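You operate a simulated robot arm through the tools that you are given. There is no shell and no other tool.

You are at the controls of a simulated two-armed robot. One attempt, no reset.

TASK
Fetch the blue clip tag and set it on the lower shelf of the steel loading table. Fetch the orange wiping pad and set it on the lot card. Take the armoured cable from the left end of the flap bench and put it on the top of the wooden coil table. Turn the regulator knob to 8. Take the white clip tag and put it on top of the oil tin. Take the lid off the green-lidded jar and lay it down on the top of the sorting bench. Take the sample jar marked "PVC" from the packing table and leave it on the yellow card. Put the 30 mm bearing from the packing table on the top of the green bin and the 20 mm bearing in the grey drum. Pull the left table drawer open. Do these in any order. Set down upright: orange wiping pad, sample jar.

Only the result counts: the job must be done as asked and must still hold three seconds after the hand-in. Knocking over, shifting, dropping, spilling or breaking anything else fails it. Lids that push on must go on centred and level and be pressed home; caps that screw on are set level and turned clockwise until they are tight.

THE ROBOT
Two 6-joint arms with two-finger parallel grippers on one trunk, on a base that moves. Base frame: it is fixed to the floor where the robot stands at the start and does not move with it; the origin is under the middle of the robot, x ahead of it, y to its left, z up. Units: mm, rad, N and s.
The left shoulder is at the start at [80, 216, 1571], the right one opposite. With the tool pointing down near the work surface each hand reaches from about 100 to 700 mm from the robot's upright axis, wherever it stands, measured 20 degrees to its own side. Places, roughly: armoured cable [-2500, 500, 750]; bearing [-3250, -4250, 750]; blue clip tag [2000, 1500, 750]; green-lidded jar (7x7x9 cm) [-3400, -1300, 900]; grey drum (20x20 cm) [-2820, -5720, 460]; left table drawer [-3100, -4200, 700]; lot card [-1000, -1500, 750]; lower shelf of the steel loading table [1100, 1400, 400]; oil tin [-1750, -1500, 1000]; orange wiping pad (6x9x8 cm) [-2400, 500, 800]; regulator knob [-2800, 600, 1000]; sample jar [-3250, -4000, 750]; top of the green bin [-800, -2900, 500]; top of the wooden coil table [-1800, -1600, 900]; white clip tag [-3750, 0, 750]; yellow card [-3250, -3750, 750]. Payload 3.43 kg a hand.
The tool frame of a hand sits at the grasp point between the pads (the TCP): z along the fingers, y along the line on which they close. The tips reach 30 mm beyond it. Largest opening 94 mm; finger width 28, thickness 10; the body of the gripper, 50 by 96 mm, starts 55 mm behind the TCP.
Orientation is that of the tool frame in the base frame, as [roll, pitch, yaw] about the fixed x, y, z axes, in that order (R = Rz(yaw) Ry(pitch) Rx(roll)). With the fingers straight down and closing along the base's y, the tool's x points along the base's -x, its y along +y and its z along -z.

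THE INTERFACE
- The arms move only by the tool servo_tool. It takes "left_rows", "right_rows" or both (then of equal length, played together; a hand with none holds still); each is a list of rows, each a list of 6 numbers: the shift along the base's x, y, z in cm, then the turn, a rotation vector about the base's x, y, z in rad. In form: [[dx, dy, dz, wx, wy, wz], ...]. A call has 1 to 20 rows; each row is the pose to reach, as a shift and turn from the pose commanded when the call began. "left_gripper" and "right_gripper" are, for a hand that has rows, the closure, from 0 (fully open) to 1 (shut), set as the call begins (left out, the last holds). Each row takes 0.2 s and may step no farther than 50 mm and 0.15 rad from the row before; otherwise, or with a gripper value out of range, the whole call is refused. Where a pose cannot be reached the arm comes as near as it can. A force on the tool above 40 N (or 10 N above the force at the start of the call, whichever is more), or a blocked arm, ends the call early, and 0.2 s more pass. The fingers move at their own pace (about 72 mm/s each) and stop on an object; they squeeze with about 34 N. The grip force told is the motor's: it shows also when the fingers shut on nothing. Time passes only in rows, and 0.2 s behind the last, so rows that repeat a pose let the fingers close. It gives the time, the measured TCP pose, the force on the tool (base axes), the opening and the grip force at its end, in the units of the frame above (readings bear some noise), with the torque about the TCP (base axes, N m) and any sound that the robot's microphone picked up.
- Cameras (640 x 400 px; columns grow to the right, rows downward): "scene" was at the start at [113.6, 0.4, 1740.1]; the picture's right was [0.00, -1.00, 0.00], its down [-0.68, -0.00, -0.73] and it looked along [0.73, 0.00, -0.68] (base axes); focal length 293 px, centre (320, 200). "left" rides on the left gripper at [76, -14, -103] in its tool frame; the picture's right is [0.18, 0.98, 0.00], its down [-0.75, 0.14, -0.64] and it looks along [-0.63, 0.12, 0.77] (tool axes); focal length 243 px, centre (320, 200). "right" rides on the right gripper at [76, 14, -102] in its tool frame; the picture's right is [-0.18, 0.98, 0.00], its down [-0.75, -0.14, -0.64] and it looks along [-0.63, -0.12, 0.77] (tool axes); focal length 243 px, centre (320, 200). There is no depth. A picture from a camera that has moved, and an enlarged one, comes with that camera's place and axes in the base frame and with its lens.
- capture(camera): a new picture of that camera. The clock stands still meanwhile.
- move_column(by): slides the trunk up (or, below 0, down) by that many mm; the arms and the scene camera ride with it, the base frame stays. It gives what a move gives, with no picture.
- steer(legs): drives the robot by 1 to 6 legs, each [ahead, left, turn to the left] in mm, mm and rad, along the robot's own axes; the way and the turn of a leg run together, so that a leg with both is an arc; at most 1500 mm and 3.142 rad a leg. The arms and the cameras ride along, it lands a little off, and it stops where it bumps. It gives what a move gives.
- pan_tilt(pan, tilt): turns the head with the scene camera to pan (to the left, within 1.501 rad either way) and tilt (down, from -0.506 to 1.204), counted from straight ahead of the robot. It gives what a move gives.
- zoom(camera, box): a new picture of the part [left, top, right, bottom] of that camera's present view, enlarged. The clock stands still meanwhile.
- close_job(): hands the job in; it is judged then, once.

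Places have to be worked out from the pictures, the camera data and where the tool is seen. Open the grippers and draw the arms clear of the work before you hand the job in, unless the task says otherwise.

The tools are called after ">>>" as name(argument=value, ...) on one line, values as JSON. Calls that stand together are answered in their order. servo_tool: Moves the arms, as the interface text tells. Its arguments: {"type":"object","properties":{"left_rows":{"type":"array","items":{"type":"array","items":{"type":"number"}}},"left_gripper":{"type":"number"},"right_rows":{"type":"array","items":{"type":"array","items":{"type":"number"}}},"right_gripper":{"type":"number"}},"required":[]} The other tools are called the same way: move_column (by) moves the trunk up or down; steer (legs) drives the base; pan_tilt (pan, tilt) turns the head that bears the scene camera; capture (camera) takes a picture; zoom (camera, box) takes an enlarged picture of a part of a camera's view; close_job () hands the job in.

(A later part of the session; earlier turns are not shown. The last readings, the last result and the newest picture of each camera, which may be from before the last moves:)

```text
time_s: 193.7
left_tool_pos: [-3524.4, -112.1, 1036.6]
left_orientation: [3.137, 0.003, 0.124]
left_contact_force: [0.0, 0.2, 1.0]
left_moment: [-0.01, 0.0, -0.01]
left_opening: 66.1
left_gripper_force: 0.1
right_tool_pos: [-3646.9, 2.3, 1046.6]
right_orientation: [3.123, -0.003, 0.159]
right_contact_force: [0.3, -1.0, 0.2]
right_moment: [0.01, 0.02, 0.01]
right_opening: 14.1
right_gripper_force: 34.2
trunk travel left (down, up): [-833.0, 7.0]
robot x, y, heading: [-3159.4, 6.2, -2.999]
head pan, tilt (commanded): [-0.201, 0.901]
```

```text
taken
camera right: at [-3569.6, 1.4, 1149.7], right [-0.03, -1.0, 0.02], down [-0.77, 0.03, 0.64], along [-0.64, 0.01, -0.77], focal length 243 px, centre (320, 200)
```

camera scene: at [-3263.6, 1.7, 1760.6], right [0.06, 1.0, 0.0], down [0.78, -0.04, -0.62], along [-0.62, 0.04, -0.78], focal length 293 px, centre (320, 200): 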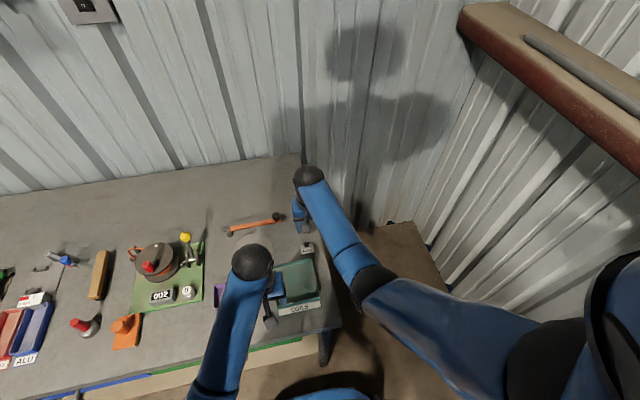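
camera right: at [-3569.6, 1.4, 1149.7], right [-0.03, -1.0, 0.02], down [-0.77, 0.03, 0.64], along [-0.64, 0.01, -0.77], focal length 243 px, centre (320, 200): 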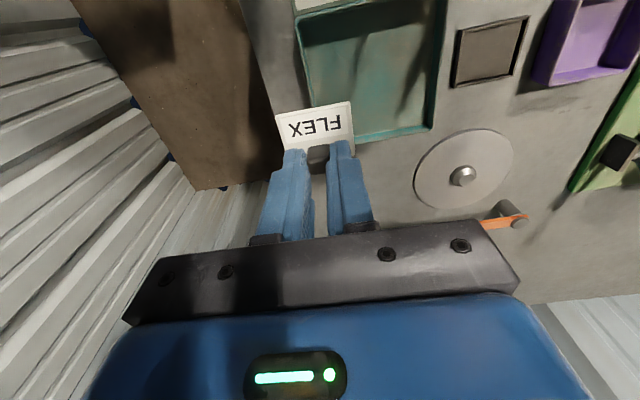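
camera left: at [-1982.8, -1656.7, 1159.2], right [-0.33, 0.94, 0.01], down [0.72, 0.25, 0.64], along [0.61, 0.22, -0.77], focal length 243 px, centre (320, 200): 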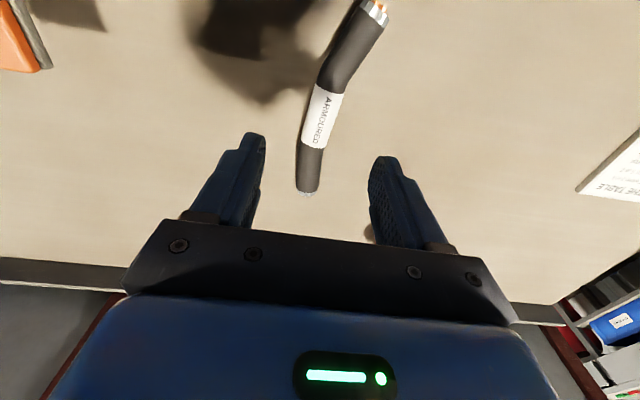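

The tag is clear. On the way I pick up the pad again, this time with the left hand gripping its base plate; I slide left to it.

>>> steer(legs=[[-120, 380, 0]])

>>> pan_tilt(pan=0.1, tilt=0.9)

>>> capture(camera="scene")

>>> capture(camera="left")

```text
time_s: 196.2
left_tool_pos: [-3349.7, -474.5, 1035.5]
left_orientation: [3.135, 0.002, 0.131]
left_contact_force: [-1.1, 1.0, -0.2]
left_moment: [-0.03, -0.05, 0.03]
left_opening: 65.8
left_gripper_force: 0.0
right_tool_pos: [-3474.5, -359.8, 1044.2]
right_orientation: [3.122, -0.004, 0.161]
right_contact_force: [0.2, -0.2, -0.2]
right_moment: [-0.03, 0.02, -0.01]
right_opening: 14.1
right_gripper_force: 34.0
trunk travel left (down, up): [-833.0, 7.0]
robot x, y, heading: [-2978.4, -361.1, -2.995]
head pan, tilt (commanded): [-0.201, 0.901]
```

```text
time_s: 197.0
left_tool_pos: [-3349.8, -475.8, 1035.2]
left_orientation: [3.136, 0.001, 0.128]
left_contact_force: [-0.6, 0.4, 0.4]
left_moment: [0.02, -0.04, 0.0]
left_opening: 65.6
left_gripper_force: 0.1
right_tool_pos: [-3474.5, -361.8, 1046.4]
right_orientation: [3.125, -0.002, 0.163]
right_contact_force: [-0.1, -0.1, -1.4]
right_moment: [-0.03, 0.02, 0.01]
right_opening: 14.2
right_gripper_force: 34.0
trunk travel left (down, up): [-833.0, 7.0]
robot x, y, heading: [-2982.1, -355.8, -2.995]
head pan, tilt (commanded): [0.099, 0.901]
```

```text
taken
camera scene: at [-3084.5, -381.3, 1760.7], right [-0.25, 0.97, 0.0], down [0.76, 0.19, -0.62], along [-0.6, -0.15, -0.78], focal length 293 px, centre (320, 200)
```

scene: 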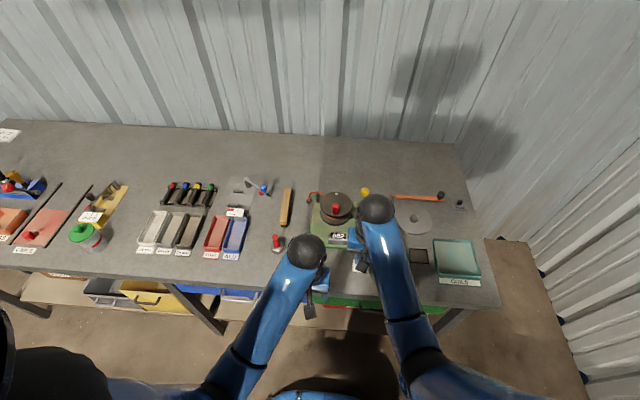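

```text
taken
camera left: at [-3274.3, -451.9, 1137.9], right [0.31, -0.95, 0.0], down [-0.73, -0.23, 0.64], along [-0.61, -0.2, -0.76], focal length 243 px, centre (320, 200)
```

left: 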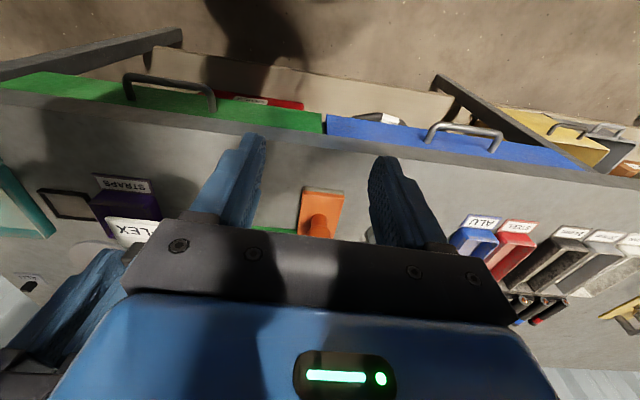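

The pad is straight ahead of the left hand. I shift the right hand aside and bring the open left hand over the pad.

>>> servo_tool(left_rows=[[-3.8, -1.4, 0, 0, 0, 0], [-7.6, -2.8, 0, 0, 0, 0], [-11.4, -4.2, -1, 0, 0, 0], [-15, -5.6, -2, 0, 0, 0], [-15, -5.6, -2, 0, 0, 0]], right_rows=[[0, 3, 0, 0, 0, 0], [0, 6, 0, 0, 0, 0], [0, 9, 0, 0, 0, 0], [0, 12, 0, 0, 0, 0], [0, 12, 0, 0, 0, 0]], left_gripper=0.0)

>>> capture(camera="left")

>>> zoom(camera="left", box=[220, 30, 412, 190])

```text
time_s: 198.2
left_tool_pos: [-3498.8, -534.8, 1012.4]
left_orientation: [3.138, 0.0, 0.13]
left_contact_force: [0.3, 1.0, 0.3]
left_moment: [0.03, 0.02, 0.02]
left_opening: 94.1
left_gripper_force: 0.1
right_tool_pos: [-3471.8, -241.4, 1044.1]
right_orientation: [3.124, -0.001, 0.162]
right_contact_force: [-0.5, 0.3, 0.2]
right_moment: [0.02, -0.01, -0.04]
right_opening: 14.1
right_gripper_force: 34.4
trunk travel left (down, up): [-833.0, 7.0]
robot x, y, heading: [-2981.7, -357.3, -2.992]
head pan, tilt (commanded): [0.099, 0.901]
```

```text
taken
camera left: at [-3424.4, -510.5, 1115.0], right [0.31, -0.95, 0.01], down [-0.73, -0.23, 0.64], along [-0.61, -0.2, -0.76], focal length 243 px, centre (320, 200)
```

left: 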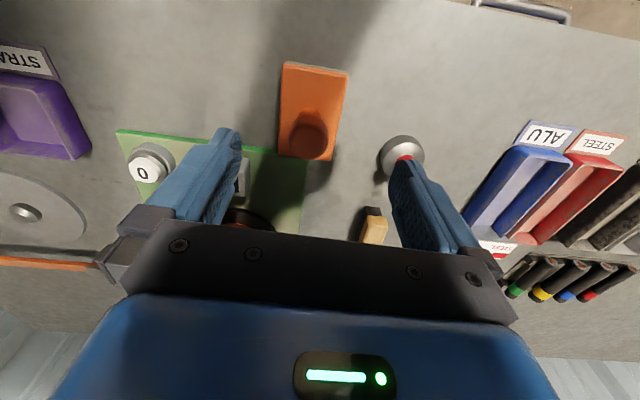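

```text
2.50 times, centred on (316, 110) of left
camera zoom: at [-3424.4, -510.5, 1115.0], right [0.31, -0.95, 0.01], down [-0.73, -0.23, 0.64], along [-0.61, -0.2, -0.76], focal length 606 px, centre (330, 425)
```

zoom: 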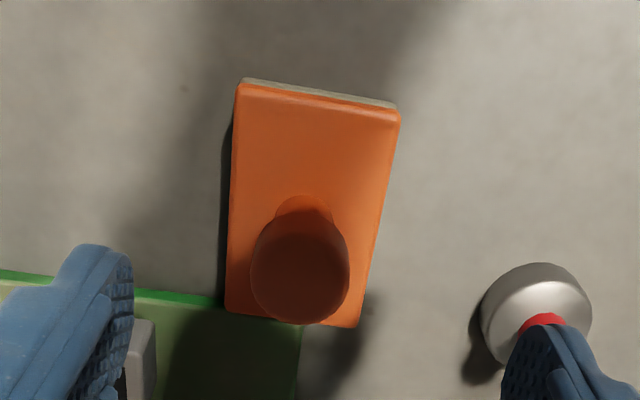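

The pad's far end is right at the green board's edge. I look closer from the scene camera to see whether it touches.

>>> zoom(camera="left", box=[270, 110, 350, 170])

>>> zoom(camera="right", box=[400, 0, 640, 200])

```text
6.67 times, centred on (310, 140) of left
camera zoom: at [-3424.4, -510.5, 1115.0], right [0.31, -0.95, 0.01], down [-0.73, -0.23, 0.64], along [-0.61, -0.2, -0.76], focal length 1618 px, centre (387, 600)
```

zoom: 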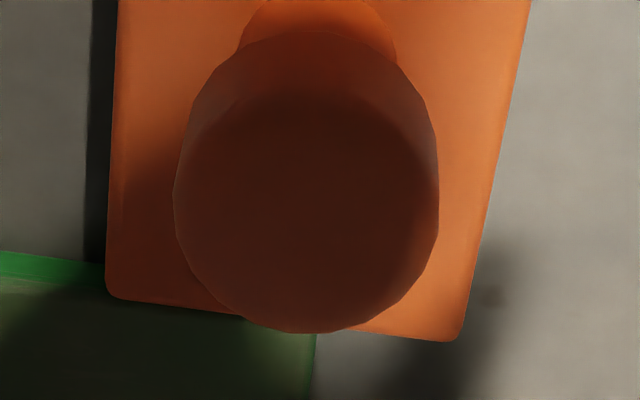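

```text
2.00 times, centred on (520, 100) of right
camera zoom: at [-3393.6, -241.9, 1146.9], right [-0.02, -1.0, 0.02], down [-0.77, 0.03, 0.64], along [-0.64, 0.0, -0.77], focal length 485 px, centre (-80, 400)
```

zoom: 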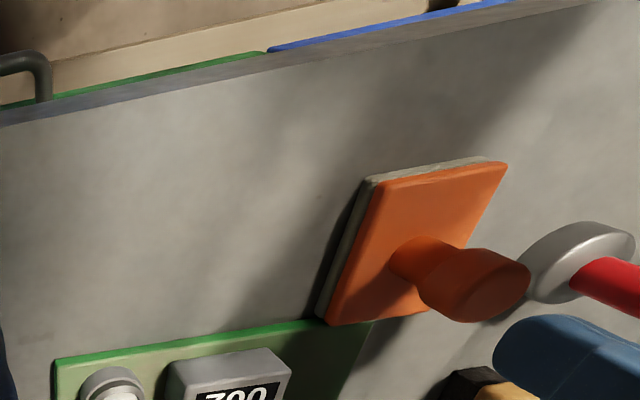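

The pad's corner is just at the board edge but the board has not visibly moved. I centre the left hand over the pad (-3515,-530.5), turn 0.038 rad, and descend straight around its base plate.

>>> servo_tool(left_rows=[[-1.6, 0.43, 0, 0, 0, 0.038], [-1.6, 0.43, -3, 0, 0, 0.038], [-1.6, 0.43, -6, 0, 0, 0.038], [-1.6, 0.43, -8, 0, 0, 0.038], [-1.6, 0.43, -8, 0, 0, 0.038]])

>>> capture(camera="left")

```text
time_s: 199.4
left_tool_pos: [-3514.8, -530.0, 935.2]
left_orientation: [3.137, 0.001, 0.17]
left_contact_force: [0.3, 0.1, 0.0]
left_moment: [0.02, 0.01, -0.02]
left_opening: 94.1
left_gripper_force: 0.0
right_tool_pos: [-3472.3, -241.7, 1043.2]
right_orientation: [3.124, -0.002, 0.164]
right_contact_force: [-0.4, -0.5, 0.1]
right_moment: [0.01, 0.01, 0.02]
right_opening: 14.4
right_gripper_force: 33.8
trunk travel left (down, up): [-833.0, 7.0]
robot x, y, heading: [-2981.8, -357.1, -2.987]
head pan, tilt (commanded): [0.099, 0.901]
```

```text
taken
camera left: at [-3441.2, -501.5, 1037.7], right [0.35, -0.94, 0.01], down [-0.72, -0.26, 0.64], along [-0.6, -0.23, -0.76], focal length 243 px, centre (320, 200)
```

left: 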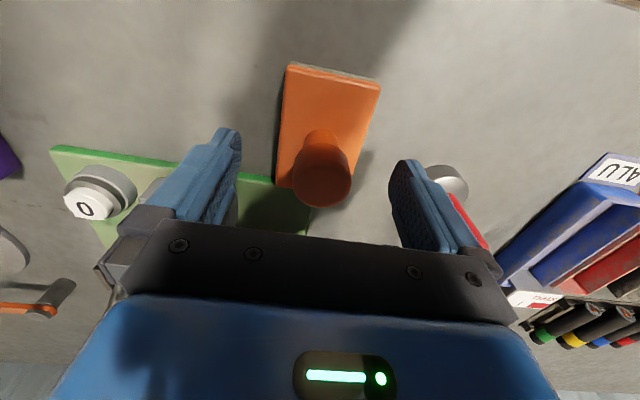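

Fingers straddle the pad with room on both sides. I descend the last 37 mm, checking for contact, then close on the base plate.

>>> servo_tool(left_rows=[[0, 0, -1.5, 0, 0, 0], [0, 0, -2.8, 0, 0, 0], [0, 0, -3.5, 0, 0, 0]])

>>> capture(camera="left")

```text
time_s: 200.2
left_tool_pos: [-3515.0, -527.3, 899.9]
left_orientation: [3.137, 0.004, 0.171]
left_contact_force: [-0.1, 0.0, -0.3]
left_moment: [0.01, -0.01, 0.01]
left_opening: 94.0
left_gripper_force: 0.0
right_tool_pos: [-3471.2, -242.3, 1045.0]
right_orientation: [3.124, 0.001, 0.161]
right_contact_force: [0.5, 1.0, 0.4]
right_moment: [0.0, 0.03, -0.02]
right_opening: 14.2
right_gripper_force: 33.7
trunk travel left (down, up): [-833.0, 7.0]
robot x, y, heading: [-2981.0, -361.1, -2.992]
head pan, tilt (commanded): [0.099, 0.901]
```

```text
taken
camera left: at [-3441.0, -500.6, 1001.7], right [0.35, -0.94, 0.0], down [-0.72, -0.26, 0.65], along [-0.6, -0.23, -0.76], focal length 243 px, centre (320, 200)
```

left: 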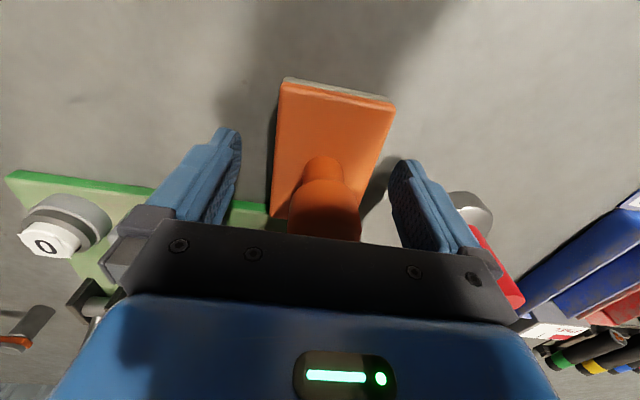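

I lower 3 mm more and close.

>>> servo_tool(left_rows=[[0, 0, -0.3, 0, 0, 0], [0, 0, -0.3, 0, 0, 0]])

>>> servo_tool(left_rows=[[0, 0, 0, 0, 0, 0], [0, 0, 0, 0, 0, 0], [0, 0, 0, 0, 0, 0]], left_gripper=1.0)

>>> servo_tool(left_rows=[[0, 0, 1.5, 0, 0, 0], [0, 0, 4, 0, 0, 0], [0, 0, 8, 0, 0, 0], [0, 0, 12, 0, 0, 0]])

>>> capture(camera="left")

>>> zoom(camera="right", box=[400, 0, 640, 200])

```text
time_s: 200.8
left_tool_pos: [-3514.9, -527.6, 896.3]
left_orientation: [3.137, 0.002, 0.168]
left_contact_force: [-0.6, -0.7, 0.1]
left_moment: [0.01, -0.01, -0.01]
left_opening: 93.8
left_gripper_force: 0.0
right_tool_pos: [-3472.3, -242.1, 1042.9]
right_orientation: [3.125, 0.0, 0.162]
right_contact_force: [0.2, 0.2, 0.6]
right_moment: [-0.02, -0.05, -0.02]
right_opening: 14.3
right_gripper_force: 33.6
trunk travel left (down, up): [-833.0, 7.0]
robot x, y, heading: [-2978.1, -359.3, -2.989]
head pan, tilt (commanded): [0.099, 0.901]
```

```text
time_s: 201.6
left_tool_pos: [-3513.8, -528.0, 897.1]
left_orientation: [3.138, 0.004, 0.169]
left_contact_force: [0.2, -0.3, 0.7]
left_moment: [0.0, -0.03, 0.0]
left_opening: 59.7
left_gripper_force: 33.9
right_tool_pos: [-3471.1, -241.2, 1044.9]
right_orientation: [3.123, 0.001, 0.162]
right_contact_force: [0.6, 0.1, -1.2]
right_moment: [-0.01, 0.0, -0.01]
right_opening: 14.3
right_gripper_force: 34.3
trunk travel left (down, up): [-833.0, 7.0]
robot x, y, heading: [-2983.8, -355.4, -2.991]
head pan, tilt (commanded): [0.099, 0.901]
```

```text
time_s: 202.6
left_tool_pos: [-3515.0, -526.9, 1018.5]
left_orientation: [3.138, 0.002, 0.169]
left_contact_force: [-0.7, 0.6, -1.0]
left_moment: [0.01, -0.01, -0.03]
left_opening: 59.5
left_gripper_force: 33.9
right_tool_pos: [-3472.1, -241.2, 1045.3]
right_orientation: [3.125, 0.0, 0.163]
right_contact_force: [-0.4, -0.2, -0.2]
right_moment: [-0.03, 0.0, -0.01]
right_opening: 14.2
right_gripper_force: 34.1
trunk travel left (down, up): [-833.0, 7.0]
robot x, y, heading: [-2983.6, -360.7, -2.987]
head pan, tilt (commanded): [0.099, 0.901]
```

```text
taken
camera left: at [-3441.0, -500.1, 1120.0], right [0.35, -0.94, 0.01], down [-0.72, -0.26, 0.64], along [-0.6, -0.23, -0.77], focal length 243 px, centre (320, 200)
```

left: 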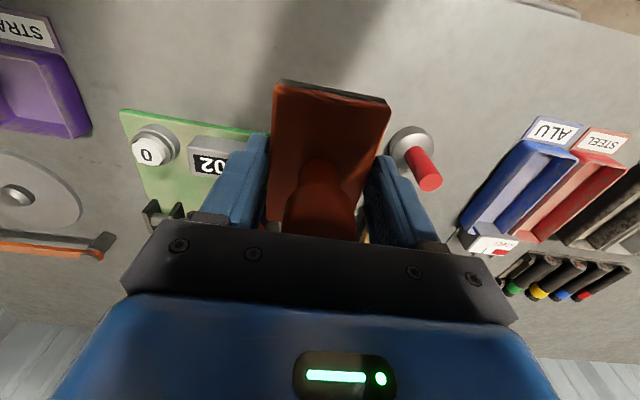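

```text
2.00 times, centred on (520, 100) of right
camera zoom: at [-3393.3, -242.5, 1146.9], right [-0.02, -1.0, 0.02], down [-0.77, 0.03, 0.64], along [-0.64, 0.0, -0.77], focal length 485 px, centre (-80, 400)
```

zoom: 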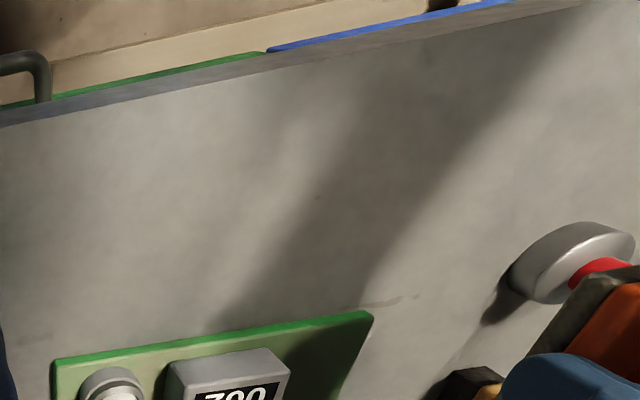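

The pad is firmly held by its base (59.7 mm) and the board is undisturbed. I back off, slide, and turn around toward the coil table to place the white tag on the tin.

>>> steer(legs=[[-280, 0, 0], [0, 420, 0], [0, 0, 3.141]])

```text
time_s: 214.2
left_tool_pos: [-2114.7, -552.1, 1017.1]
left_orientation: [3.137, 0.003, -2.945]
left_contact_force: [-0.3, 0.4, -1.6]
left_moment: [0.0, 0.04, 0.0]
left_opening: 59.5
left_gripper_force: 33.8
right_tool_pos: [-2149.7, -837.3, 1043.9]
right_orientation: [3.123, -0.001, -2.952]
right_contact_force: [0.0, -0.7, -0.3]
right_moment: [-0.01, -0.01, -0.01]
right_opening: 14.4
right_gripper_force: 34.1
trunk travel left (down, up): [-833.0, 7.0]
robot x, y, heading: [-2644.1, -731.2, 0.185]
head pan, tilt (commanded): [0.099, 0.901]
```

Both grips hold. I slide right along the coil table and move up to it.

>>> steer(legs=[[0, -715, -0.03], [70, 0, 0]])

>>> pan_tilt(pan=-0.1, tilt=0.75)

>>> capture(camera="scene")

>>> capture(camera="right")

```text
time_s: 218.6
left_tool_pos: [-1936.6, -1246.7, 1023.6]
left_orientation: [3.136, 0.012, -2.97]
left_contact_force: [-0.3, -0.6, -0.1]
left_moment: [0.01, -0.09, 0.0]
left_opening: 59.3
left_gripper_force: 34.1
right_tool_pos: [-1978.8, -1532.5, 1049.6]
right_orientation: [3.124, 0.01, -2.976]
right_contact_force: [-0.7, -0.2, 0.0]
right_moment: [0.0, -0.11, -0.03]
right_opening: 14.5
right_gripper_force: 33.4
trunk travel left (down, up): [-833.0, 7.0]
robot x, y, heading: [-2458.7, -1414.2, 0.155]
head pan, tilt (commanded): [0.099, 0.901]
```

```text
time_s: 219.3
left_tool_pos: [-1932.1, -1246.6, 1017.9]
left_orientation: [3.136, 0.005, -2.97]
left_contact_force: [0.1, 0.0, -1.1]
left_moment: [0.01, -0.01, -0.02]
left_opening: 59.2
left_gripper_force: 34.1
right_tool_pos: [-1973.6, -1531.3, 1045.9]
right_orientation: [3.123, 0.003, -2.975]
right_contact_force: [-0.1, 0.6, -0.8]
right_moment: [0.0, 0.0, -0.01]
right_opening: 14.1
right_gripper_force: 33.9
trunk travel left (down, up): [-833.0, 7.0]
robot x, y, heading: [-2460.8, -1417.7, 0.154]
head pan, tilt (commanded): [-0.099, 0.75]
```

```text
taken
camera scene: at [-2353.0, -1407.8, 1773.1], right [0.06, -1.0, 0.0], down [-0.68, -0.04, -0.73], along [0.73, 0.04, -0.68], focal length 293 px, centre (320, 200)
```

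scene: 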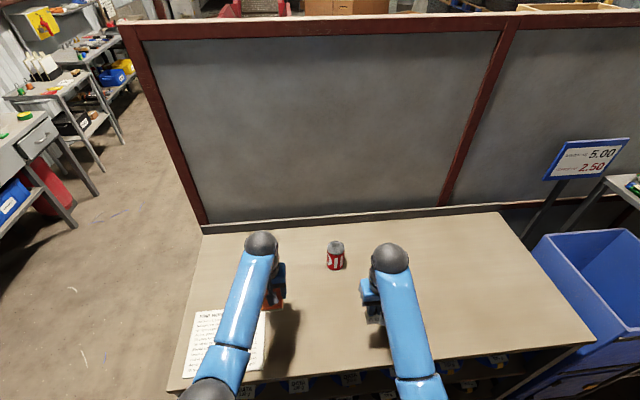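

```text
taken
camera right: at [-2049.9, -1532.5, 1148.3], right [0.02, 1.0, 0.02], down [0.77, -0.03, 0.64], along [0.64, 0.0, -0.77], focal length 243 px, centre (320, 200)
```

right: 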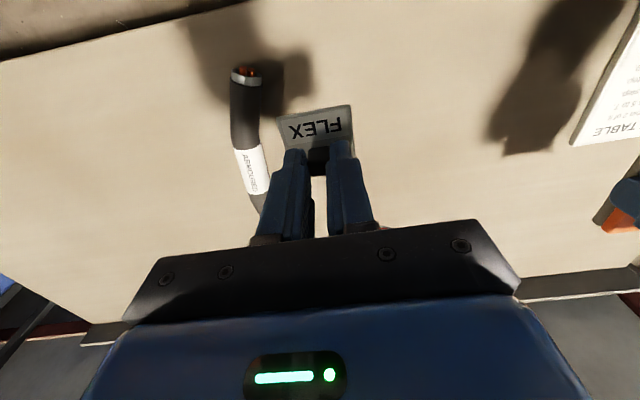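

The tin is in view between the hands. I zoom in to fix its top centre.

>>> zoom(camera="scene", box=[308, 230, 364, 280])

```text
8.00 times, centred on (336, 255) of scene
camera zoom: at [-2353.0, -1407.8, 1773.1], right [0.06, -1.0, 0.0], down [-0.68, -0.04, -0.73], along [0.73, 0.04, -0.68], focal length 2346 px, centre (192, -240)
```

zoom: 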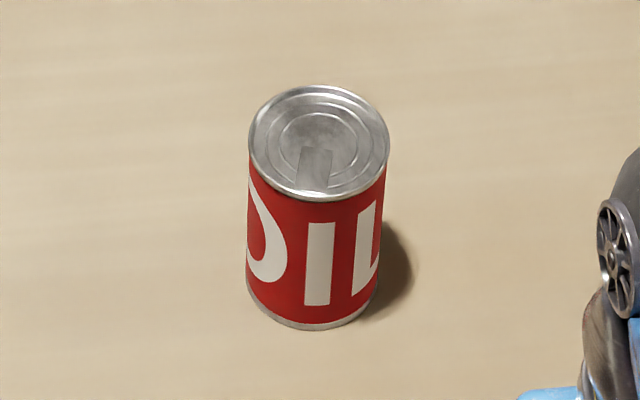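

The tin top is at about (-1743,-1431,994). To reach it comfortably I move the robot 50 mm closer.

>>> steer(legs=[[50, 0, 0]])

>>> servo_tool(right_rows=[[2.5, 1.5, 1, 0, 0, 0], [5, 3, 2, 0, 0, 0], [7.5, 4.5, 3, 0, 0, 0], [10, 6, 3.5, 0, 0, 0], [10, 6, 3.5, 0, 0, 0]])

>>> capture(camera="right")

>>> capture(camera="scene")

```text
time_s: 220.3
left_tool_pos: [-1887.2, -1239.0, 1022.3]
left_orientation: [3.137, 0.011, -2.969]
left_contact_force: [-1.0, -0.2, -1.1]
left_moment: [0.03, -0.05, -0.01]
left_opening: 59.4
left_gripper_force: 34.3
right_tool_pos: [-1929.6, -1526.4, 1047.0]
right_orientation: [3.124, 0.008, -2.977]
right_contact_force: [-1.3, 0.4, 1.2]
right_moment: [0.04, -0.06, 0.01]
right_opening: 14.3
right_gripper_force: 34.1
trunk travel left (down, up): [-833.0, 7.0]
robot x, y, heading: [-2408.1, -1408.1, 0.152]
head pan, tilt (commanded): [-0.099, 0.75]
```

```text
time_s: 221.5
left_tool_pos: [-1878.0, -1237.4, 1016.5]
left_orientation: [3.137, 0.0, -2.969]
left_contact_force: [-0.6, -0.2, -0.8]
left_moment: [0.0, 0.01, -0.03]
left_opening: 59.6
left_gripper_force: 33.9
right_tool_pos: [-1819.8, -1464.3, 1081.1]
right_orientation: [3.125, -0.002, -2.975]
right_contact_force: [-0.6, 0.1, -0.4]
right_moment: [-0.03, -0.03, -0.05]
right_opening: 14.5
right_gripper_force: 33.8
trunk travel left (down, up): [-833.0, 7.0]
robot x, y, heading: [-2410.5, -1409.6, 0.155]
head pan, tilt (commanded): [-0.099, 0.75]
```

```text
taken
camera right: at [-1895.7, -1464.8, 1182.7], right [0.02, 1.0, 0.02], down [0.77, -0.03, 0.64], along [0.64, 0.0, -0.77], focal length 243 px, centre (320, 200)
```

right: 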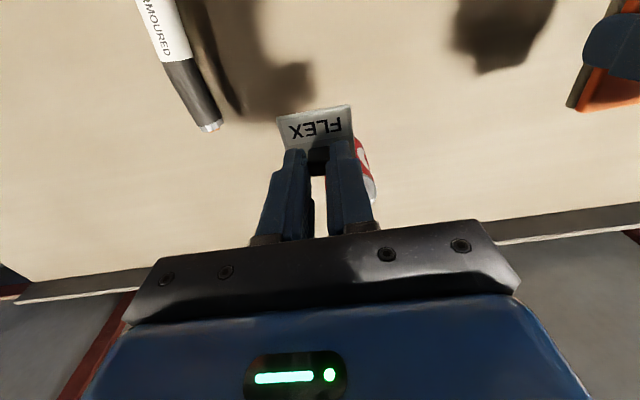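

```text
taken
camera scene: at [-2296.0, -1399.5, 1772.4], right [0.05, -1.0, 0.0], down [-0.68, -0.04, -0.73], along [0.73, 0.04, -0.68], focal length 293 px, centre (320, 200)
```

scene: 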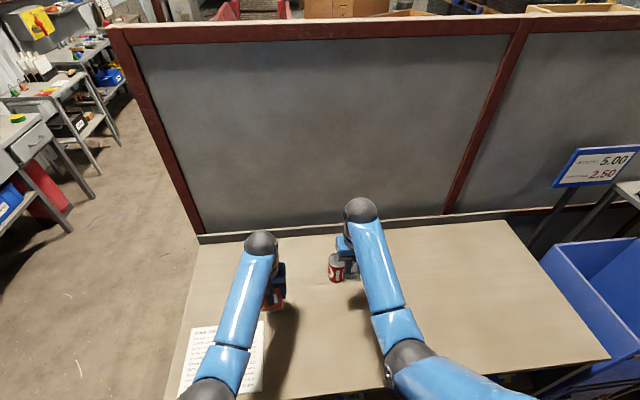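

The hand is high enough. I move the tag over the tin at that height and check from the other cameras.

>>> servo_tool(right_rows=[[3, 1.2, 0, 0, 0, 0], [6, 2.4, 0, 0, 0, 0], [9, 3.5, 0, 0, 0, 0], [9, 3.5, 0, 0, 0, 0]])

>>> capture(camera="left")

>>> zoom(camera="scene", box=[300, 190, 420, 290])

>>> capture(camera="right")

```text
time_s: 222.5
left_tool_pos: [-1878.8, -1239.6, 1016.6]
left_orientation: [3.136, 0.003, -2.972]
left_contact_force: [0.9, -1.0, -0.6]
left_moment: [-0.01, 0.02, 0.04]
left_opening: 59.5
left_gripper_force: 34.1
right_tool_pos: [-1730.9, -1429.5, 1080.8]
right_orientation: [3.124, -0.002, -2.975]
right_contact_force: [-0.1, 0.2, -0.1]
right_moment: [0.0, -0.02, 0.02]
right_opening: 14.3
right_gripper_force: 33.7
trunk travel left (down, up): [-833.0, 7.0]
robot x, y, heading: [-2407.7, -1410.1, 0.158]
head pan, tilt (commanded): [-0.099, 0.75]
```

```text
taken
camera left: at [-1951.3, -1267.1, 1119.7], right [-0.35, 0.94, 0.01], down [0.72, 0.26, 0.64], along [0.6, 0.23, -0.76], focal length 243 px, centre (320, 200)
```

left: 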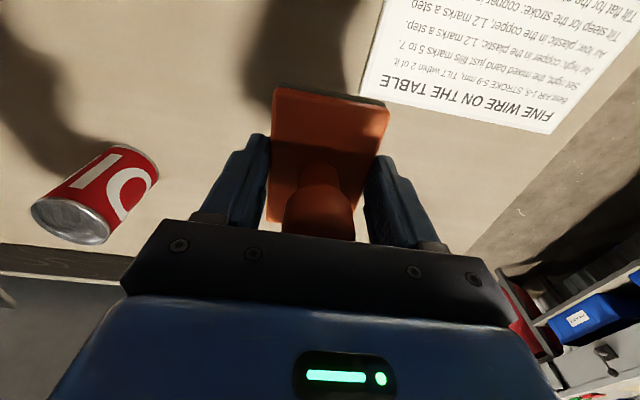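

```text
4.00 times, centred on (360, 240) of scene
camera zoom: at [-2298.9, -1400.3, 1772.7], right [0.05, -1.0, 0.0], down [-0.68, -0.04, -0.73], along [0.73, 0.04, -0.68], focal length 1173 px, centre (160, 40)
```

zoom: 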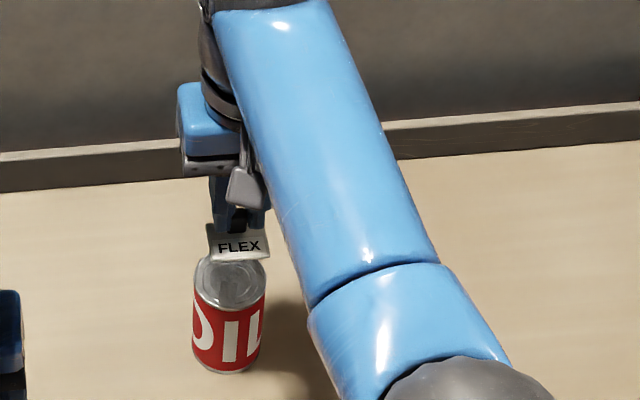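

```text
taken
camera right: at [-1807.2, -1430.3, 1183.3], right [0.02, 1.0, 0.02], down [0.77, -0.03, 0.64], along [0.64, 0.0, -0.77], focal length 243 px, centre (320, 200)
```

right: 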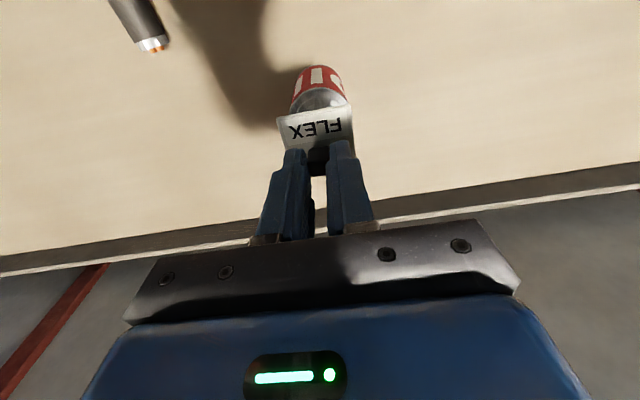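

Combining three cameras, the tin's top is actually at about (-1717,-1429,956) (the table is near z≈868). I shift the tag over that point and lower to 15 mm above it.

>>> servo_tool(right_rows=[[2.4, 0.25, 0, 0, 0, 0], [2.4, 0.25, -3, 0, 0, 0], [2.4, 0.25, -6, 0, 0, 0], [2.4, 0.25, -6.8, 0, 0, 0]])

>>> zoom(camera="scene", box=[310, 210, 390, 290])

>>> zoom(camera="left", box=[0, 100, 200, 280])

>>> zoom(camera="right", box=[240, 40, 400, 180])

```text
time_s: 223.5
left_tool_pos: [-1878.4, -1238.2, 1017.2]
left_orientation: [3.135, 0.0, -2.969]
left_contact_force: [0.0, 0.0, -1.0]
left_moment: [0.0, 0.03, 0.02]
left_opening: 59.5
left_gripper_force: 33.7
right_tool_pos: [-1705.6, -1426.0, 1010.8]
right_orientation: [3.125, -0.001, -2.975]
right_contact_force: [0.2, 0.3, -0.5]
right_moment: [-0.01, -0.03, -0.01]
right_opening: 14.4
right_gripper_force: 34.0
trunk travel left (down, up): [-833.0, 7.0]
robot x, y, heading: [-2409.9, -1405.3, 0.159]
head pan, tilt (commanded): [-0.099, 0.75]
```

```text
5.00 times, centred on (350, 250) of scene
camera zoom: at [-2297.0, -1399.5, 1772.5], right [0.05, -1.0, 0.0], down [-0.68, -0.04, -0.73], along [0.73, 0.04, -0.68], focal length 1467 px, centre (170, -50)
```

zoom: 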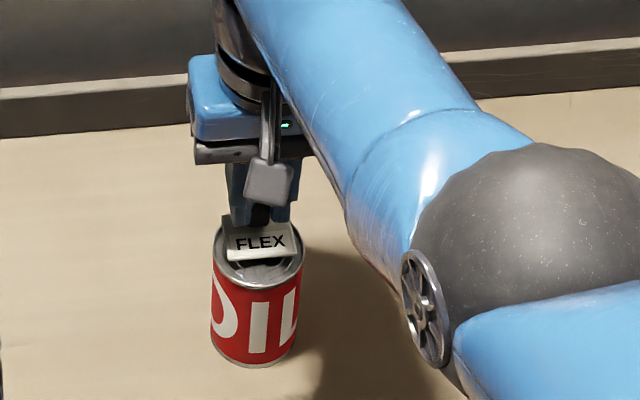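

```text
2.22 times, centred on (100, 190) of left
camera zoom: at [-1950.0, -1266.5, 1119.1], right [-0.35, 0.94, 0.01], down [0.72, 0.26, 0.64], along [0.6, 0.23, -0.77], focal length 539 px, centre (809, 222)
```

zoom: 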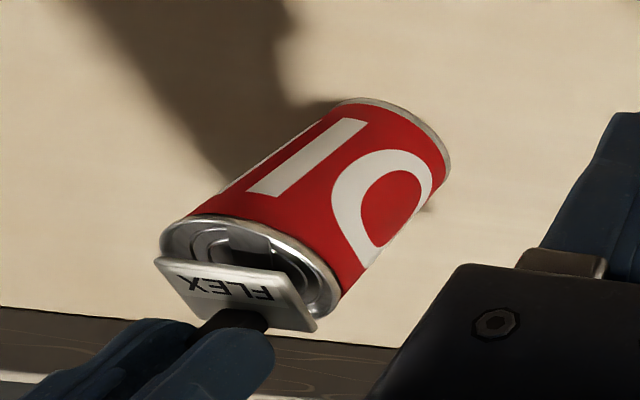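

```text
2.86 times, centred on (320, 110) of right
camera zoom: at [-1781.8, -1427.2, 1113.5], right [0.02, 1.0, 0.02], down [0.77, -0.03, 0.64], along [0.64, 0.0, -0.77], focal length 693 px, centre (320, 457)
```

zoom: 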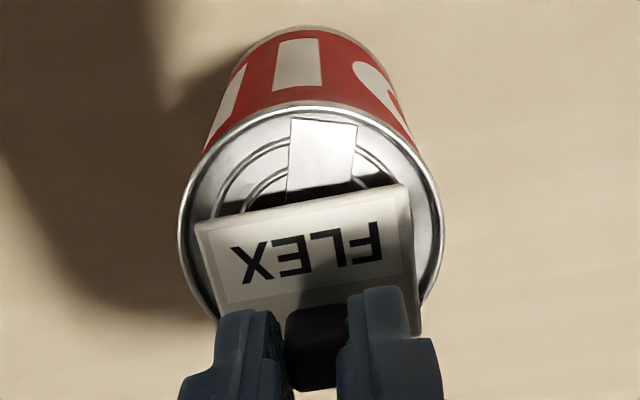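

The right camera shows the tag centred over the tin's top within 2 mm. I lower it gently to contact.

>>> servo_tool(right_rows=[[0, 0, -0.4, 0, 0, 0], [0, 0, -0.8, 0, 0, 0]])

>>> servo_tool(right_rows=[[0, 0, -0.2, 0, 0, 0], [0, 0, -0.4, 0, 0, 0]])

>>> zoom(camera="right", box=[240, 40, 400, 180])

>>> zoom(camera="left", box=[0, 100, 200, 280])

```text
time_s: 224.1
left_tool_pos: [-1880.0, -1238.3, 1017.3]
left_orientation: [3.137, 0.001, -2.969]
left_contact_force: [-0.3, -0.6, -1.5]
left_moment: [-0.02, -0.02, -0.01]
left_opening: 59.4
left_gripper_force: 34.1
right_tool_pos: [-1707.7, -1426.7, 1005.1]
right_orientation: [3.123, 0.004, -2.975]
right_contact_force: [1.9, 1.1, 6.9]
right_moment: [-0.17, -0.05, 0.02]
right_opening: 14.4
right_gripper_force: 33.6
trunk travel left (down, up): [-833.0, 7.0]
robot x, y, heading: [-2414.5, -1409.0, 0.154]
head pan, tilt (commanded): [-0.099, 0.75]
```

```text
time_s: 224.7
left_tool_pos: [-1881.6, -1237.6, 1018.1]
left_orientation: [3.138, 0.004, -2.969]
left_contact_force: [0.3, 0.4, -1.5]
left_moment: [0.01, -0.02, -0.03]
left_opening: 59.4
left_gripper_force: 34.5
right_tool_pos: [-1708.0, -1426.8, 1005.7]
right_orientation: [3.124, 0.01, -2.975]
right_contact_force: [6.8, 0.9, 24.6]
right_moment: [-0.06, -0.02, 0.0]
right_opening: 14.5
right_gripper_force: 34.1
right hand out of reach, approached as far as the arm can: row 2
trunk travel left (down, up): [-833.0, 7.0]
robot x, y, heading: [-2412.6, -1411.6, 0.151]
head pan, tilt (commanded): [-0.099, 0.75]
```

```text
2.86 times, centred on (320, 110) of right
camera zoom: at [-1785.4, -1428.0, 1107.0], right [0.02, 1.0, 0.02], down [0.76, -0.03, 0.65], along [0.65, 0.0, -0.76], focal length 693 px, centre (320, 457)
```

zoom: 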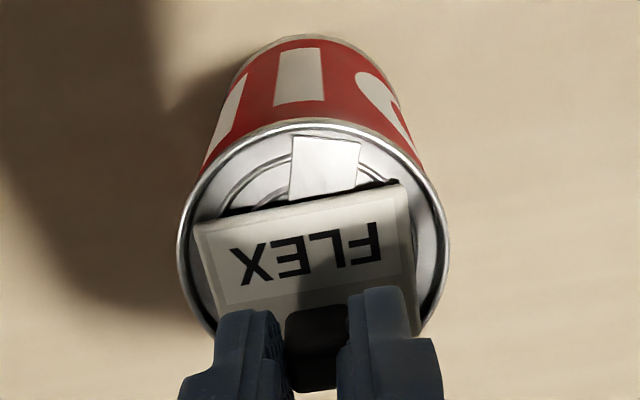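

```text
2.22 times, centred on (100, 190) of left
camera zoom: at [-1952.6, -1266.3, 1120.7], right [-0.35, 0.94, 0.0], down [0.72, 0.26, 0.65], along [0.6, 0.23, -0.76], focal length 539 px, centre (809, 222)
```

zoom: 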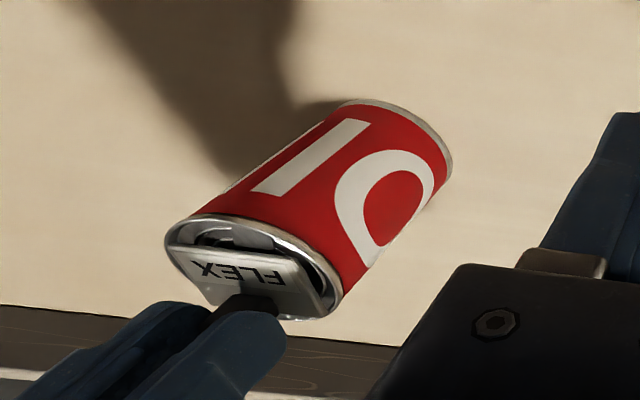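

The tag presses on the tin (25 N). I ease up until the force is near zero, then release.

>>> servo_tool(right_rows=[[0, 0, 0.25, 0, 0, 0], [0, 0, 0.35, 0, 0, 0]])

```text
time_s: 225.3
left_tool_pos: [-1879.3, -1238.6, 1018.4]
left_orientation: [3.136, 0.002, -2.969]
left_contact_force: [0.1, -1.2, -0.8]
left_moment: [-0.02, 0.0, 0.0]
left_opening: 59.3
left_gripper_force: 33.9
right_tool_pos: [-1710.3, -1426.0, 1004.7]
right_orientation: [3.123, 0.002, -2.977]
right_contact_force: [8.2, 0.5, 17.9]
right_moment: [0.02, -0.45, 0.04]
right_opening: 14.6
right_gripper_force: 34.5
trunk travel left (down, up): [-833.0, 7.0]
robot x, y, heading: [-2412.2, -1410.4, 0.152]
head pan, tilt (commanded): [-0.099, 0.75]
```

Still 18 N; I ease up a little more and give back the small pull in x.

>>> servo_tool(right_rows=[[0.1, 0, 0.15, 0, 0, 0], [0.2, 0, 0.25, 0, 0, 0]])

>>> zoom(camera="right", box=[240, 40, 400, 180])

```text
time_s: 225.9
left_tool_pos: [-1878.8, -1238.7, 1016.2]
left_orientation: [3.136, 0.001, -2.969]
left_contact_force: [1.1, 0.3, -2.0]
left_moment: [0.01, 0.01, 0.03]
left_opening: 59.5
left_gripper_force: 33.8
right_tool_pos: [-1710.3, -1427.5, 1003.8]
right_orientation: [3.124, -0.005, -2.976]
right_contact_force: [4.0, 1.3, 7.6]
right_moment: [0.0, -0.12, 0.01]
right_opening: 14.2
right_gripper_force: 34.1
trunk travel left (down, up): [-833.0, 7.0]
robot x, y, heading: [-2414.8, -1406.5, 0.151]
head pan, tilt (commanded): [-0.099, 0.75]
```

```text
2.86 times, centred on (320, 110) of right
camera zoom: at [-1785.5, -1428.3, 1107.8], right [0.02, 1.0, 0.02], down [0.77, -0.03, 0.64], along [0.64, 0.0, -0.77], focal length 693 px, centre (320, 457)
```

zoom: 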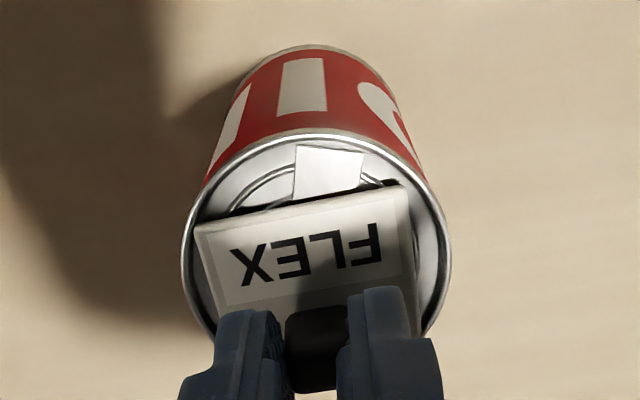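

The tag sits centred on the tin. I open the right gripper.

>>> servo_tool(right_rows=[[0, 0, 0.1, 0, 0, 0], [0, 0, 0.1, 0, 0, 0], [0, 0, 0.1, 0, 0, 0]], right_gripper=0.55)

>>> zoom(camera="right", box=[240, 40, 400, 180])

>>> zoom(camera="left", box=[0, 100, 200, 280])

```text
time_s: 226.7
left_tool_pos: [-1878.4, -1237.5, 1017.6]
left_orientation: [3.136, 0.001, -2.968]
left_contact_force: [0.2, -1.2, -0.5]
left_moment: [0.0, -0.02, 0.01]
left_opening: 59.5
left_gripper_force: 34.7
right_tool_pos: [-1708.3, -1428.1, 1007.2]
right_orientation: [3.124, -0.003, -2.976]
right_contact_force: [0.7, -0.1, 0.4]
right_moment: [0.0, 0.02, -0.02]
right_opening: 42.4
right_gripper_force: 0.1
trunk travel left (down, up): [-833.0, 7.0]
robot x, y, heading: [-2412.8, -1408.9, 0.153]
head pan, tilt (commanded): [-0.099, 0.75]
```

```text
2.86 times, centred on (320, 110) of right
camera zoom: at [-1784.5, -1428.4, 1109.7], right [0.02, 1.0, 0.02], down [0.77, -0.03, 0.64], along [0.64, 0.0, -0.77], focal length 693 px, centre (320, 457)
```

zoom: 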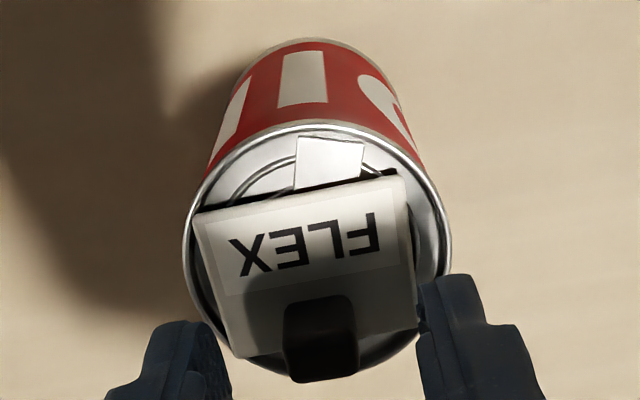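

```text
2.22 times, centred on (100, 190) of left
camera zoom: at [-1950.5, -1266.6, 1119.3], right [-0.35, 0.94, 0.01], down [0.72, 0.26, 0.64], along [0.6, 0.23, -0.77], focal length 539 px, centre (809, 222)
```

zoom: 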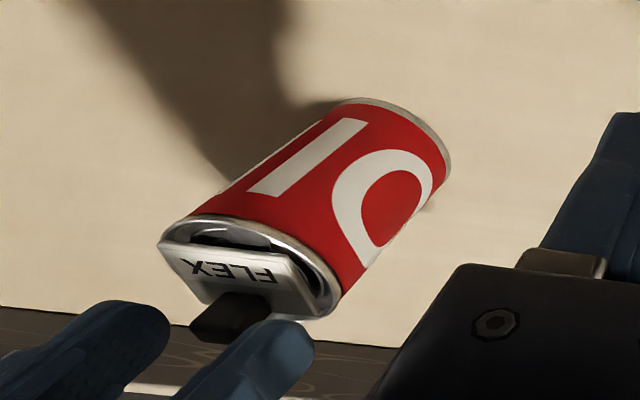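

The tag rests on the tin. I lift the right hand straight up and draw it back.

>>> servo_tool(right_rows=[[0, 0, 2, 0, 0, 0], [0, 0, 4.5, 0, 0, 0], [0, 0, 7, 0, 0, 0], [-4, -1, 7, 0, 0, 0], [-8, -3, 7, 0, 0, 0], [-12, -5, 6, 0, 0, 0], [-16, -7, 5, 0, 0, 0], [-20, -9, 4, 0, 0, 0]])

>>> zoom(camera="scene", box=[290, 210, 430, 310])

```text
time_s: 228.5
left_tool_pos: [-1880.8, -1239.6, 1018.2]
left_orientation: [3.139, 0.005, -2.968]
left_contact_force: [-0.5, -0.1, -0.5]
left_moment: [0.02, -0.04, 0.01]
left_opening: 59.4
left_gripper_force: 33.7
right_tool_pos: [-1912.7, -1519.5, 1048.2]
right_orientation: [3.125, 0.002, -2.976]
right_contact_force: [0.0, 0.4, 0.4]
right_moment: [-0.01, 0.02, 0.02]
right_opening: 42.4
right_gripper_force: 0.0
trunk travel left (down, up): [-833.0, 7.0]
robot x, y, heading: [-2410.7, -1403.5, 0.155]
head pan, tilt (commanded): [-0.099, 0.75]
```

```text
4.00 times, centred on (360, 260) of scene
camera zoom: at [-2300.7, -1401.1, 1772.9], right [0.05, -1.0, 0.0], down [-0.68, -0.04, -0.73], along [0.73, 0.04, -0.68], focal length 1173 px, centre (160, -40)
```

zoom: 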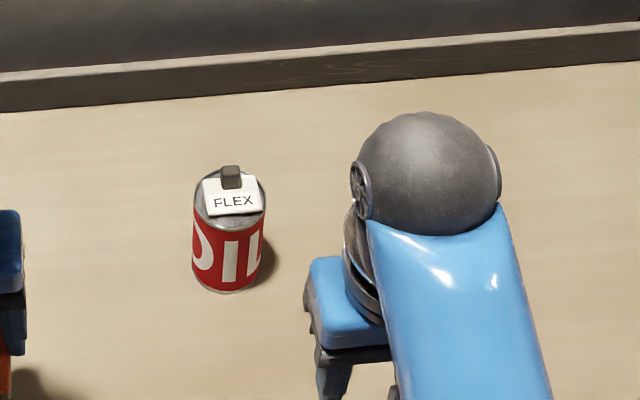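

The white tag is on the tin. Now I carry the pad around the partition to the lot-card side: back off, slide to the corridor, and drive east.

>>> steer(legs=[[-260, 0, 0], [0, 1000, 0], [1500, 0, 0], [700, 0, 0]])

>>> pan_tilt(pan=-1.4, tilt=0.5)

>>> capture(camera="scene")

```text
time_s: 245.6
left_tool_pos: [-101.4, 39.8, 1017.8]
left_orientation: [3.136, 0.001, -2.972]
left_contact_force: [-0.4, 0.0, -2.0]
left_moment: [-0.01, 0.03, 0.0]
left_opening: 59.5
left_gripper_force: 33.3
right_tool_pos: [-134.0, -238.9, 1048.0]
right_orientation: [3.123, 0.001, -2.976]
right_contact_force: [-0.4, 0.6, -0.3]
right_moment: [0.01, -0.02, -0.02]
right_opening: 42.3
right_gripper_force: 0.1
trunk travel left (down, up): [-833.0, 7.0]
robot x, y, heading: [-632.3, -127.7, 0.15]
head pan, tilt (commanded): [-0.099, 0.75]
```

```text
time_s: 247.1
left_tool_pos: [-99.9, 40.2, 1017.2]
left_orientation: [3.137, 0.004, -2.97]
left_contact_force: [0.3, -0.1, -1.2]
left_moment: [0.04, 0.01, 0.02]
left_opening: 59.4
left_gripper_force: 34.0
right_tool_pos: [-132.8, -239.1, 1047.3]
right_orientation: [3.124, 0.0, -2.975]
right_contact_force: [0.3, 0.1, -0.4]
right_moment: [-0.02, 0.0, -0.02]
right_opening: 42.2
right_gripper_force: 0.0
trunk travel left (down, up): [-833.0, 7.0]
robot x, y, heading: [-632.5, -129.7, 0.152]
head pan, tilt (commanded): [-1.4, 0.499]
```

```text
taken
camera scene: at [-573.0, -210.6, 1794.5], right [-0.95, -0.32, 0.0], down [-0.15, 0.45, -0.88], along [0.28, -0.83, -0.48], focal length 293 px, centre (320, 200)
```

scene: 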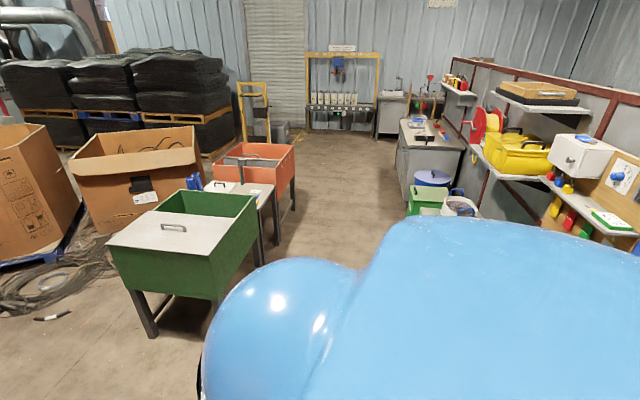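

The lot-card table should have its front edge near x≈-750 (y -1185 to -1657). I move to open floor, turn around, and slide along to stand in front of it.

>>> steer(legs=[[320, -420, 0], [0, 0, 3.141], [0, 790, 0]])

>>> pan_tilt(pan=0.0, tilt=0.6)

>>> capture(camera="scene")

```text
time_s: 261.3
left_tool_pos: [-667.3, -1439.7, 1018.2]
left_orientation: [3.135, 0.002, 0.171]
left_contact_force: [-0.3, 1.1, -0.8]
left_moment: [-0.01, 0.0, 0.01]
left_opening: 59.3
left_gripper_force: 33.9
right_tool_pos: [-634.6, -1160.6, 1047.8]
right_orientation: [3.123, 0.001, 0.162]
right_contact_force: [-0.6, -0.1, 0.2]
right_moment: [-0.03, 0.02, 0.0]
right_opening: 42.3
right_gripper_force: 0.0
trunk travel left (down, up): [-833.0, 7.0]
robot x, y, heading: [-134.6, -1271.4, -2.991]
head pan, tilt (commanded): [-1.4, 0.499]
```

```text
time_s: 262.8
left_tool_pos: [-666.6, -1440.9, 1016.2]
left_orientation: [3.136, 0.001, 0.171]
left_contact_force: [0.1, 0.7, -1.1]
left_moment: [0.01, 0.01, 0.01]
left_opening: 59.6
left_gripper_force: 34.0
right_tool_pos: [-634.9, -1162.0, 1047.3]
right_orientation: [3.123, 0.0, 0.162]
right_contact_force: [-0.2, -0.3, 0.8]
right_moment: [0.04, 0.02, 0.04]
right_opening: 42.6
right_gripper_force: 0.1
trunk travel left (down, up): [-833.0, 7.0]
robot x, y, heading: [-130.8, -1271.7, -2.993]
head pan, tilt (commanded): [0.0, 0.6]
```

```text
taken
camera scene: at [-251.3, -1290.1, 1785.4], right [-0.15, 0.99, 0.0], down [0.56, 0.08, -0.82], along [-0.82, -0.12, -0.57], focal length 293 px, centre (320, 200)
```

scene: 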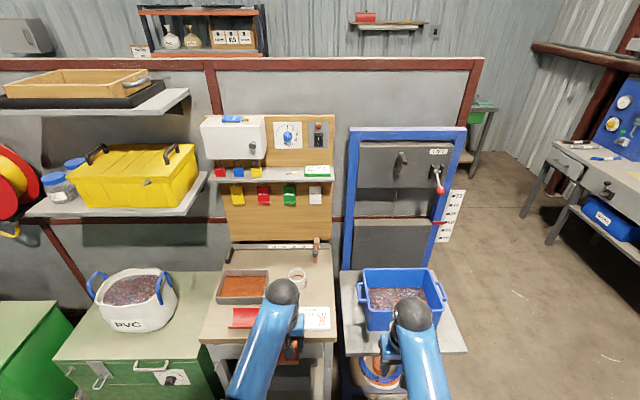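

The wood-topped table is ahead with a white card partly behind my left arm. I zoom in to identify the lot card.

>>> zoom(camera="scene", box=[195, 235, 345, 355])

>>> capture(camera="left")

```text
3.33 times, centred on (270, 295) of scene
camera zoom: at [-251.3, -1290.1, 1785.4], right [-0.15, 0.99, 0.0], down [0.56, 0.08, -0.82], along [-0.82, -0.12, -0.57], focal length 978 px, centre (487, -117)
```

zoom: 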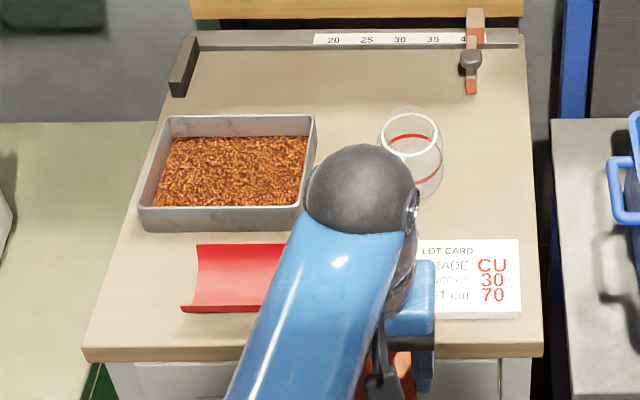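

```text
taken
camera left: at [-593.3, -1414.3, 1119.3], right [0.35, -0.94, 0.01], down [-0.72, -0.26, 0.64], along [-0.6, -0.23, -0.77], focal length 243 px, centre (320, 200)
```

left: 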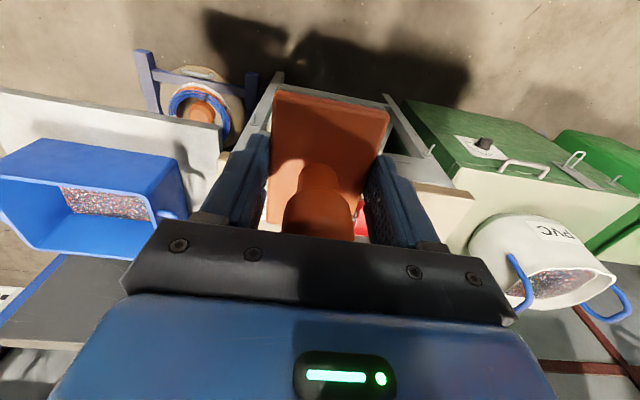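

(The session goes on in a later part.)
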